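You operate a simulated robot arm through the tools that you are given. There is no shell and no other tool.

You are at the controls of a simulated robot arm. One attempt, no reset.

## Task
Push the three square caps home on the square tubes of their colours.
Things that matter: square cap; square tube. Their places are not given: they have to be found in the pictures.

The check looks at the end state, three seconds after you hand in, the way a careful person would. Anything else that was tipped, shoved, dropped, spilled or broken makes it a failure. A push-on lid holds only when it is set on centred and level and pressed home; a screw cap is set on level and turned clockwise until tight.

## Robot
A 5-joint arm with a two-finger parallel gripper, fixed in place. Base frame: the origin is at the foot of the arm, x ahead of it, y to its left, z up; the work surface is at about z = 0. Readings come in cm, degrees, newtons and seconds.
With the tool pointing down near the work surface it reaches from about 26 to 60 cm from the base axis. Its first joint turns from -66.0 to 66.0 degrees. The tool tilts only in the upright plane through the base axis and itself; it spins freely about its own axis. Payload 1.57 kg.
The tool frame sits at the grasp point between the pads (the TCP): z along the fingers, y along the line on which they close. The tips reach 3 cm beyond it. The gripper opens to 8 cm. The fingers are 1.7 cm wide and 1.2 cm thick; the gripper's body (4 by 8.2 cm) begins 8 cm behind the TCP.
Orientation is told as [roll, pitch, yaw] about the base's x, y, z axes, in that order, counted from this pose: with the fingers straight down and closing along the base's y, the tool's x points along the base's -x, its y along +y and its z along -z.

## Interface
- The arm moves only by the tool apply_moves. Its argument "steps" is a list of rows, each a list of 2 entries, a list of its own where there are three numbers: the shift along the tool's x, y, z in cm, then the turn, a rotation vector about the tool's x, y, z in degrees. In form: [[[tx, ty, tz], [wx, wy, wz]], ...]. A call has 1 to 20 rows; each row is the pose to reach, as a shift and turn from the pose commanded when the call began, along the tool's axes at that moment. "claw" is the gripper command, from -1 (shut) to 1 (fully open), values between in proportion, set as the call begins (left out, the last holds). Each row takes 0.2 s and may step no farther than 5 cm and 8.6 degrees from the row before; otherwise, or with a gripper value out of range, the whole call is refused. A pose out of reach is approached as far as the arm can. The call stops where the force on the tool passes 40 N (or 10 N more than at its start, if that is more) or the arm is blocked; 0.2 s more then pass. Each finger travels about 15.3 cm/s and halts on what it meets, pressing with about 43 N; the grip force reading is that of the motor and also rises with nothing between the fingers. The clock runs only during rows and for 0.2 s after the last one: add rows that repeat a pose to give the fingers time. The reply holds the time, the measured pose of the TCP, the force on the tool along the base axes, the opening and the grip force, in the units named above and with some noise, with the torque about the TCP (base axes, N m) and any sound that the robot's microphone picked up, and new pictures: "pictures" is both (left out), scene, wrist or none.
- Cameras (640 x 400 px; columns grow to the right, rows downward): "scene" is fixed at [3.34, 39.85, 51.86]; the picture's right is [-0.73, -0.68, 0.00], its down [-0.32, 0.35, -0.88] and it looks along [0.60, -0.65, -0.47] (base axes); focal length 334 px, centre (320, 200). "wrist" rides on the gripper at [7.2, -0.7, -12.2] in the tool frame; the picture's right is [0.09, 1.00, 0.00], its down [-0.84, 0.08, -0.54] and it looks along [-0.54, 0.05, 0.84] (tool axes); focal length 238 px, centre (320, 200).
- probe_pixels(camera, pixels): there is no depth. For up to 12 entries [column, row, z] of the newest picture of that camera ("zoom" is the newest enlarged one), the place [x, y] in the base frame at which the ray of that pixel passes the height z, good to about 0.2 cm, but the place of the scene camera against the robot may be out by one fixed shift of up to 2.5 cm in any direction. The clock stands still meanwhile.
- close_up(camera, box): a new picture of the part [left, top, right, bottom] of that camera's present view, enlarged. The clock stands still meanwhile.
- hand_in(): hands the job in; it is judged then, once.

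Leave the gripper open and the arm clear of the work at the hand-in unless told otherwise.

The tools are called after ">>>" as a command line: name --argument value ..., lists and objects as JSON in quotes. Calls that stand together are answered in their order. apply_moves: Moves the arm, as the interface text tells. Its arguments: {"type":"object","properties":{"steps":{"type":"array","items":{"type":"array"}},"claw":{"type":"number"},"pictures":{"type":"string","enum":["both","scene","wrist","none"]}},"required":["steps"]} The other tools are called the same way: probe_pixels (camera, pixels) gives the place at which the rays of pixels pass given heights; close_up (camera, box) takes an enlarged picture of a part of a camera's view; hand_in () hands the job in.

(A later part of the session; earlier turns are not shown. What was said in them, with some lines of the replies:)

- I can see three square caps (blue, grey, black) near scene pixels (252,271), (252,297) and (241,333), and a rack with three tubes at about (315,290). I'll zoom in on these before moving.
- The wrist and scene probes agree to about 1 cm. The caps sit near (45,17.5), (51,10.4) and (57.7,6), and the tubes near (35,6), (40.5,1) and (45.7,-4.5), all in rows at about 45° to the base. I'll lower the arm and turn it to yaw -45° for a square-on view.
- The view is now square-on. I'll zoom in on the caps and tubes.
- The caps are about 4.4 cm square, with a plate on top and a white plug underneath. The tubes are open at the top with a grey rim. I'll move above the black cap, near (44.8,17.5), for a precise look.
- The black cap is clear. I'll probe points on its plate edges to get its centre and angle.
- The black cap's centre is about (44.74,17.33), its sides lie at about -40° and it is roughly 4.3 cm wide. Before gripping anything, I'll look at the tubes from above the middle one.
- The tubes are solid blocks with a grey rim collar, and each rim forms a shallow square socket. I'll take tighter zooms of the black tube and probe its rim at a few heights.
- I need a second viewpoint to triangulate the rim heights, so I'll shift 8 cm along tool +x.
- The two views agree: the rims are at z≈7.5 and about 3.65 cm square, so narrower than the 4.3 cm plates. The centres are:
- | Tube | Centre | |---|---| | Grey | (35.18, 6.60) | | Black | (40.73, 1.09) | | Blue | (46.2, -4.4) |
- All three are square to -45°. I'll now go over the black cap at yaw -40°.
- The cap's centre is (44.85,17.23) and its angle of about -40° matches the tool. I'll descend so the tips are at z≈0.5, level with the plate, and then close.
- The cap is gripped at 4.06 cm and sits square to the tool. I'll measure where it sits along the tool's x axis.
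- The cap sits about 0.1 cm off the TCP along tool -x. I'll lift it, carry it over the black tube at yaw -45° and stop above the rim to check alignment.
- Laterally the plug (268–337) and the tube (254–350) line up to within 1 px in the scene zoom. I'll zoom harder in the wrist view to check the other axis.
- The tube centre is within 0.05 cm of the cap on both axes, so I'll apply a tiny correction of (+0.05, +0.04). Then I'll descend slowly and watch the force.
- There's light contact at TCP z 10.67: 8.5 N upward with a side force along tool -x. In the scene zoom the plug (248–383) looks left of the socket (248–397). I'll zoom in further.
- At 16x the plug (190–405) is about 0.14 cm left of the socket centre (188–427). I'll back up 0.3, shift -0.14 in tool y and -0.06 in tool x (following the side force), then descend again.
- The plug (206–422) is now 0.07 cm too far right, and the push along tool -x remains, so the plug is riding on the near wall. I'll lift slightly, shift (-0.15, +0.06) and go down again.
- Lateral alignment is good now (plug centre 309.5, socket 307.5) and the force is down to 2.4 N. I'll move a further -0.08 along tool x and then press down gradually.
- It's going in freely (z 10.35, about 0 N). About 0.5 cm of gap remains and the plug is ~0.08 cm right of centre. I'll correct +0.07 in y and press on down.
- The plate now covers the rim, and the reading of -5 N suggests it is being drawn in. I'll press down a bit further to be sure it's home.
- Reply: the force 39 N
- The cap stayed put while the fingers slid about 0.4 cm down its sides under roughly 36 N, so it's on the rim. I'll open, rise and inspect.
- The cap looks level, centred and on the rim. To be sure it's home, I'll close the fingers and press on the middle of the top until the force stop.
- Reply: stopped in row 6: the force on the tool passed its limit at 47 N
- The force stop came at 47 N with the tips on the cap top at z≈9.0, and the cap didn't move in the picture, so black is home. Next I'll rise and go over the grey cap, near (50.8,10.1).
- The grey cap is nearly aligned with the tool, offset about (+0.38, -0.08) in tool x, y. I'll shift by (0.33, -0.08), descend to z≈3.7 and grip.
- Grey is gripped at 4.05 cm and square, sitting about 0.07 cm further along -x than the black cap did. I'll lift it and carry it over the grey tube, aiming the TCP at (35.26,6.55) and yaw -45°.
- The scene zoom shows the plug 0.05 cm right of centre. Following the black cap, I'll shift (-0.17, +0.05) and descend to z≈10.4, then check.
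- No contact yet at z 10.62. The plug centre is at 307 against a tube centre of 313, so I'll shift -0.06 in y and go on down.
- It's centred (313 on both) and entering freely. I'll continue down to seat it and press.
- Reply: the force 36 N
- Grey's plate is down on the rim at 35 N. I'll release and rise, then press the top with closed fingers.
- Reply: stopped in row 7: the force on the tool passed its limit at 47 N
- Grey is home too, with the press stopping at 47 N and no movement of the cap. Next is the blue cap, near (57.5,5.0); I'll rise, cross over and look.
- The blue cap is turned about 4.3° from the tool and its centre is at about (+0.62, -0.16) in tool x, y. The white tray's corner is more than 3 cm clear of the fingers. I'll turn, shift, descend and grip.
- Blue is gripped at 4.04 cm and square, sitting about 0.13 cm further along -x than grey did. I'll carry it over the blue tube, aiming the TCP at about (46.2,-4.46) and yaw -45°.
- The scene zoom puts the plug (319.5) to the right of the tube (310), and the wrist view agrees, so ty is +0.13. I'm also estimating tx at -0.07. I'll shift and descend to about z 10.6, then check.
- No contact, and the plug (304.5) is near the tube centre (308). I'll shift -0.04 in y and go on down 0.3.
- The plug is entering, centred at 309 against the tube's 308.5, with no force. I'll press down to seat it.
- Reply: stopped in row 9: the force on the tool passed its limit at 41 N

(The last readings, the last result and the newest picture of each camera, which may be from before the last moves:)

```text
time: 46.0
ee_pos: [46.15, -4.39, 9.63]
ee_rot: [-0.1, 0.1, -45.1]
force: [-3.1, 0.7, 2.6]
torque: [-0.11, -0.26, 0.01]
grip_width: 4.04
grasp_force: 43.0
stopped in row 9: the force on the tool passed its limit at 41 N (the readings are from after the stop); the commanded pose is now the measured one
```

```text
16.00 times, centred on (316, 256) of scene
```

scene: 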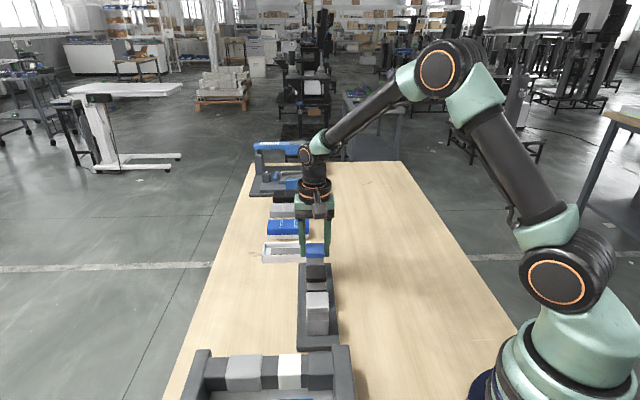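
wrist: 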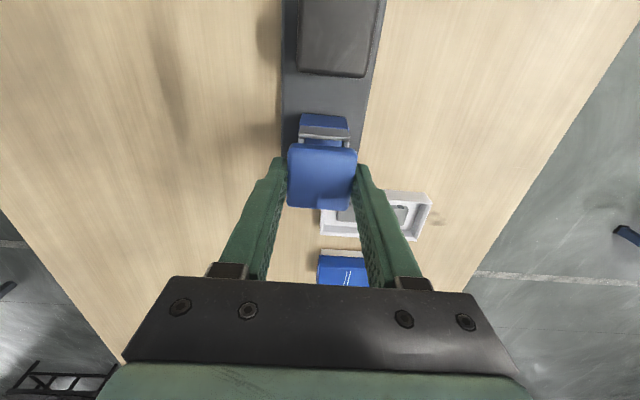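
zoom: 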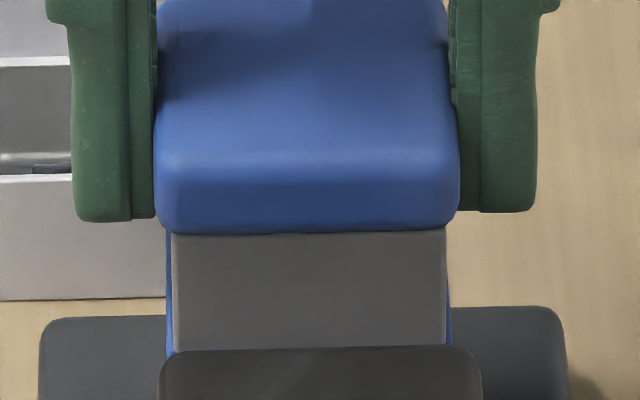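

The blue plate is on the rim (edge at row 233, rim at 230), with the stop at 41 N. I'll release, rise and press from above.

>>> apply_moves --steps '[[[0, 0, 0], [0, 0, 0]], [[0, 0, 0], [0, 0, 0]], [[0, 0, -3], [0, 0, 0]], [[0, 0, -6], [0, 0, 0]], [[0, 0, -6], [0, 0, 0]]]' --claw 1

>>> close_up --camera "scene" --box '[300, 235, 340, 275]'

>>> apply_moves --steps '[[[0, 0, 0], [0, 0, 0]], [[0, 0, 0], [0, 0, 0]], [[0, 0, 1.5], [0, 0, 0]], [[0, 0, 2.9], [0, 0, 0]], [[0, 0, 3.2], [0, 0, 0]], [[0, 0, 3.4], [0, 0, 0]], [[0, 0, 3.6], [0, 0, 0]], [[0, 0, 3.8], [0, 0, 0]], [[0, 0, 4.0], [0, 0, 0]], [[0, 0, 4.2], [0, 0, 0]], [[0, 0, 4.4], [0, 0, 0]], [[0, 0, 4.6], [0, 0, 0]]]' --claw -1 --pictures "scene"

>>> close_up --camera "scene" --box '[300, 235, 340, 275]'

```text
time: 47.2
ee_pos: [46.44, -4.51, 15.6]
ee_rot: [-0.1, 0.1, -45.2]
force: [0.0, 0.0, -0.6]
torque: [0.02, -0.02, 0.01]
grip_width: 7.98
grasp_force: 0.1
```

scene: 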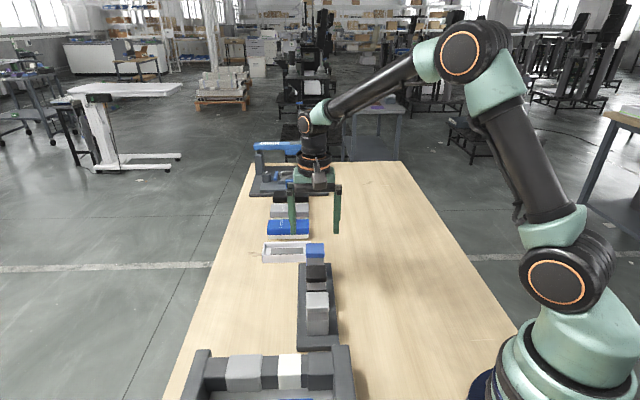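
wrist: 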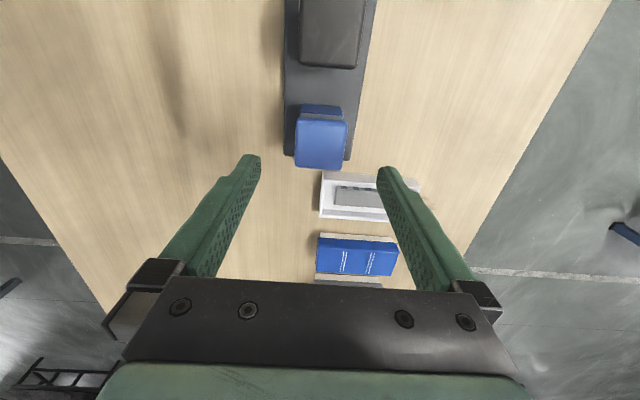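

```text
10.00 times, centred on (320, 255) of scene
```

zoom: 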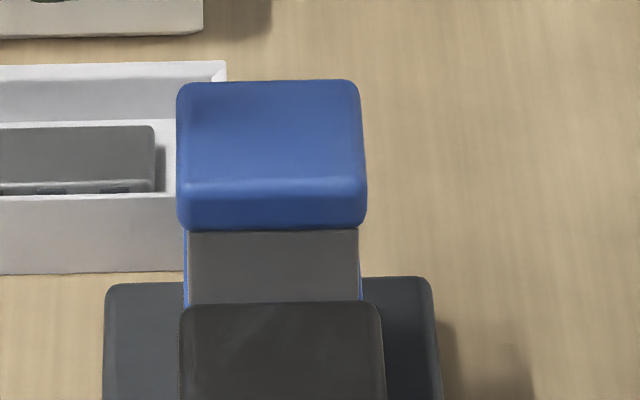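

```text
time: 49.3
ee_pos: [46.32, -4.48, 12.08]
ee_rot: [0.1, -0.1, -45.2]
force: [-2.4, 0.7, 6.1]
torque: [0.04, 0.09, 0.01]
grip_width: 0.0
grasp_force: 21.7
stopped in row 10: the force on the tool passed its limit at 45 N (the readings are from after the stop); the commanded pose is now the measured one
```

scene: 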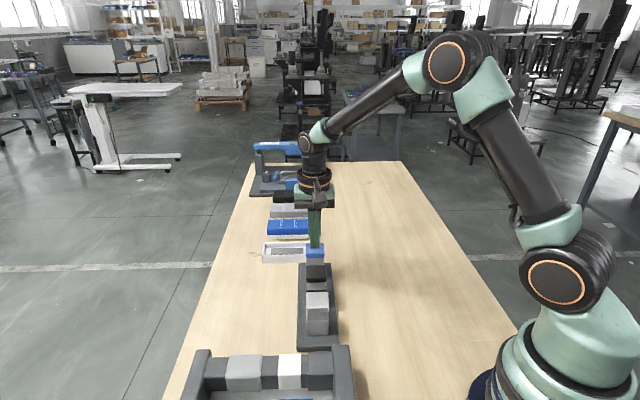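

```text
10.00 times, centred on (320, 255) of scene
```

zoom: 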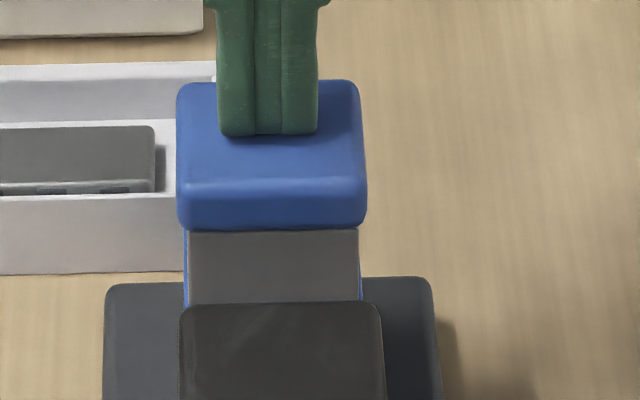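

All three presses stopped at about the same height (TCP z 12.0–12.1), so the caps sit equally deep. I'll retreat upwards with the gripper open and inspect everything.

>>> apply_moves --steps '[[[0, 0, -4], [0, 0, 0]], [[0, 0, -8.5], [0, 0, 0]], [[0, 0, -13], [0, 0, 0]], [[4, 0.6, -14], [0, 0, 0]], [[8, 1.2, -14], [0, 0, 0]], [[12, 1.8, -14], [0, 0, 0]], [[16, 2.4, -14], [0, 0, 0]], [[19.8, 2.83, -14], [0, 0, 0]], [[19.8, 2.83, -14], [0, 0, 0]]]' --claw 1

>>> close_up --camera "scene" --box '[290, 235, 350, 350]'

>>> close_up --camera "wrist" --box '[240, 110, 400, 270]'

```text
time: 51.3
ee_pos: [34.01, 11.51, 25.72]
ee_rot: [0.1, 0.0, -45.1]
force: [0.2, 0.6, -0.7]
torque: [0.02, 0.02, 0.01]
grip_width: 7.99
grasp_force: 0.1
```

scene: 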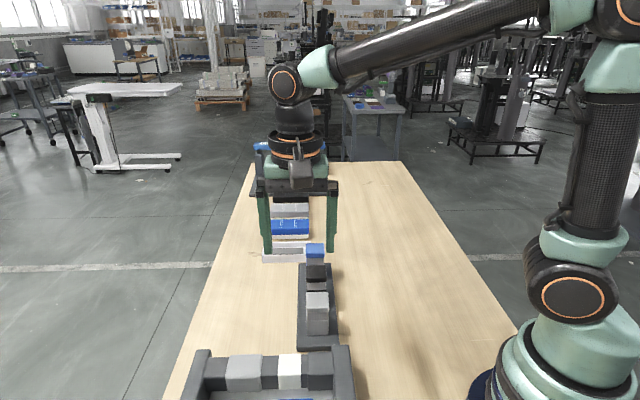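
wrist: 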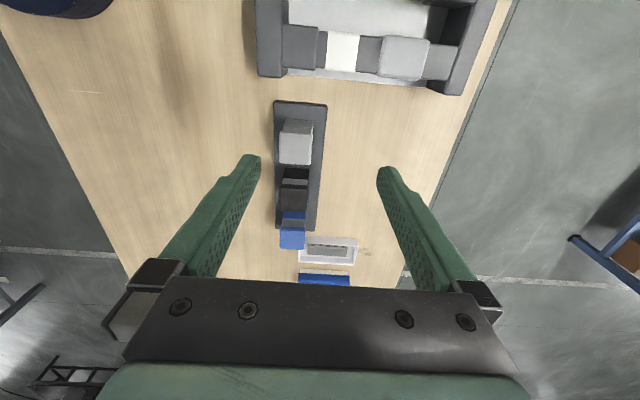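

```text
3.48 times, centred on (320, 292) of scene
```

zoom: 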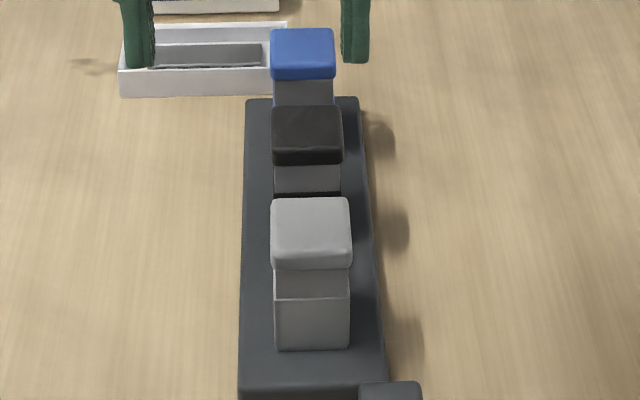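

```text
2.50 times, centred on (320, 190) of wrist
```

zoom: 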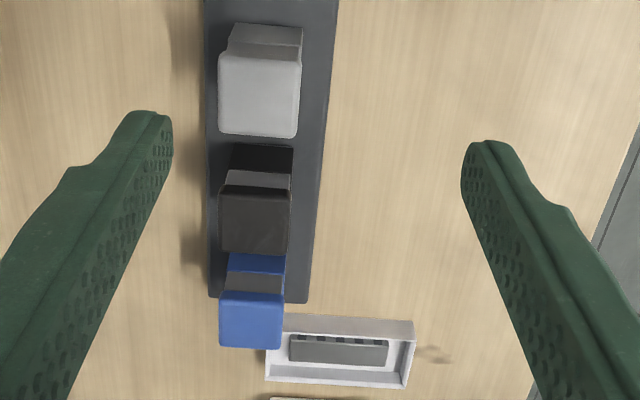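

All three caps look level and centred. I'll take a last high zoom on each seam before handing in.

>>> close_up --camera "scene" --box '[306, 302, 330, 318]'

>>> close_up --camera "scene" --box '[304, 274, 328, 290]'

>>> close_up --camera "scene" --box '[304, 250, 328, 266]'

```text
16.00 times, centred on (318, 310) of scene
```

zoom: 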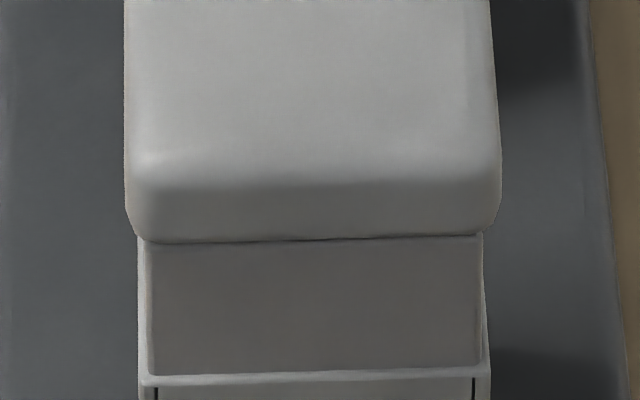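

```text
16.00 times, centred on (316, 282) of scene
```

zoom: 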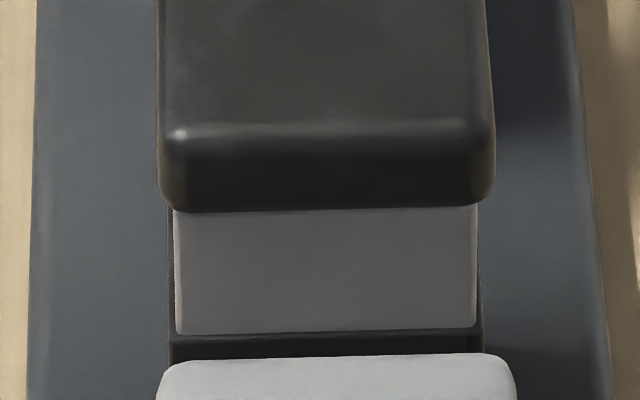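

```text
16.00 times, centred on (316, 258) of scene
```

zoom: 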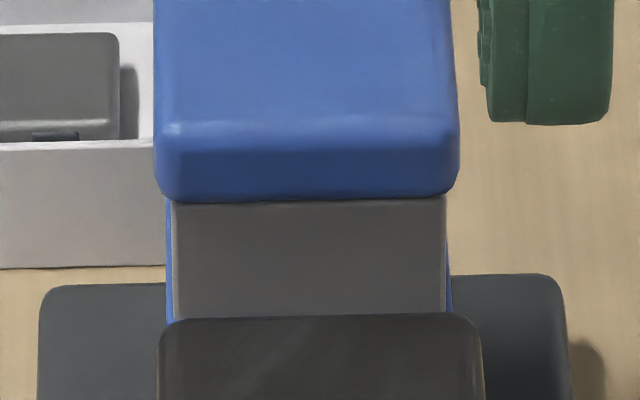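

The seams are closed, and the cap edges run parallel to the collars (about -1.3° for both on grey, which is just perspective). The gripper is open and the arm is clear. I've seen no sign of anything else being disturbed, so I'm handing in.

>>> hand_in

```text
The job is handed in.
```

I've put all three caps (black, grey and blue) on their matching tubes, pressed them home and handed the job in. I haven't seen the result of the check.

- **Seating:** I pressed each cap from above with closed fingers until the arm's force limit stopped it, at 45–47 N. None of the caps moved under the press. All three stopped at about the same height (TCP z 12.0–12.1).
- **Level and centred:** In the last close-ups the caps sit flat, with no visible gap between plate and rim. A gap under about 1 mm would not show in those pictures.
- **Black cap:** This one took a few tries to line up, with light contact against the rim (under 10 N) before it went in. The grey and blue caps went in on the first descent with small sideways corrections.
- **Everything else:** I saw no sign that the rack, trays or other items moved. The gripper was open and the arm was clear at the hand-in.
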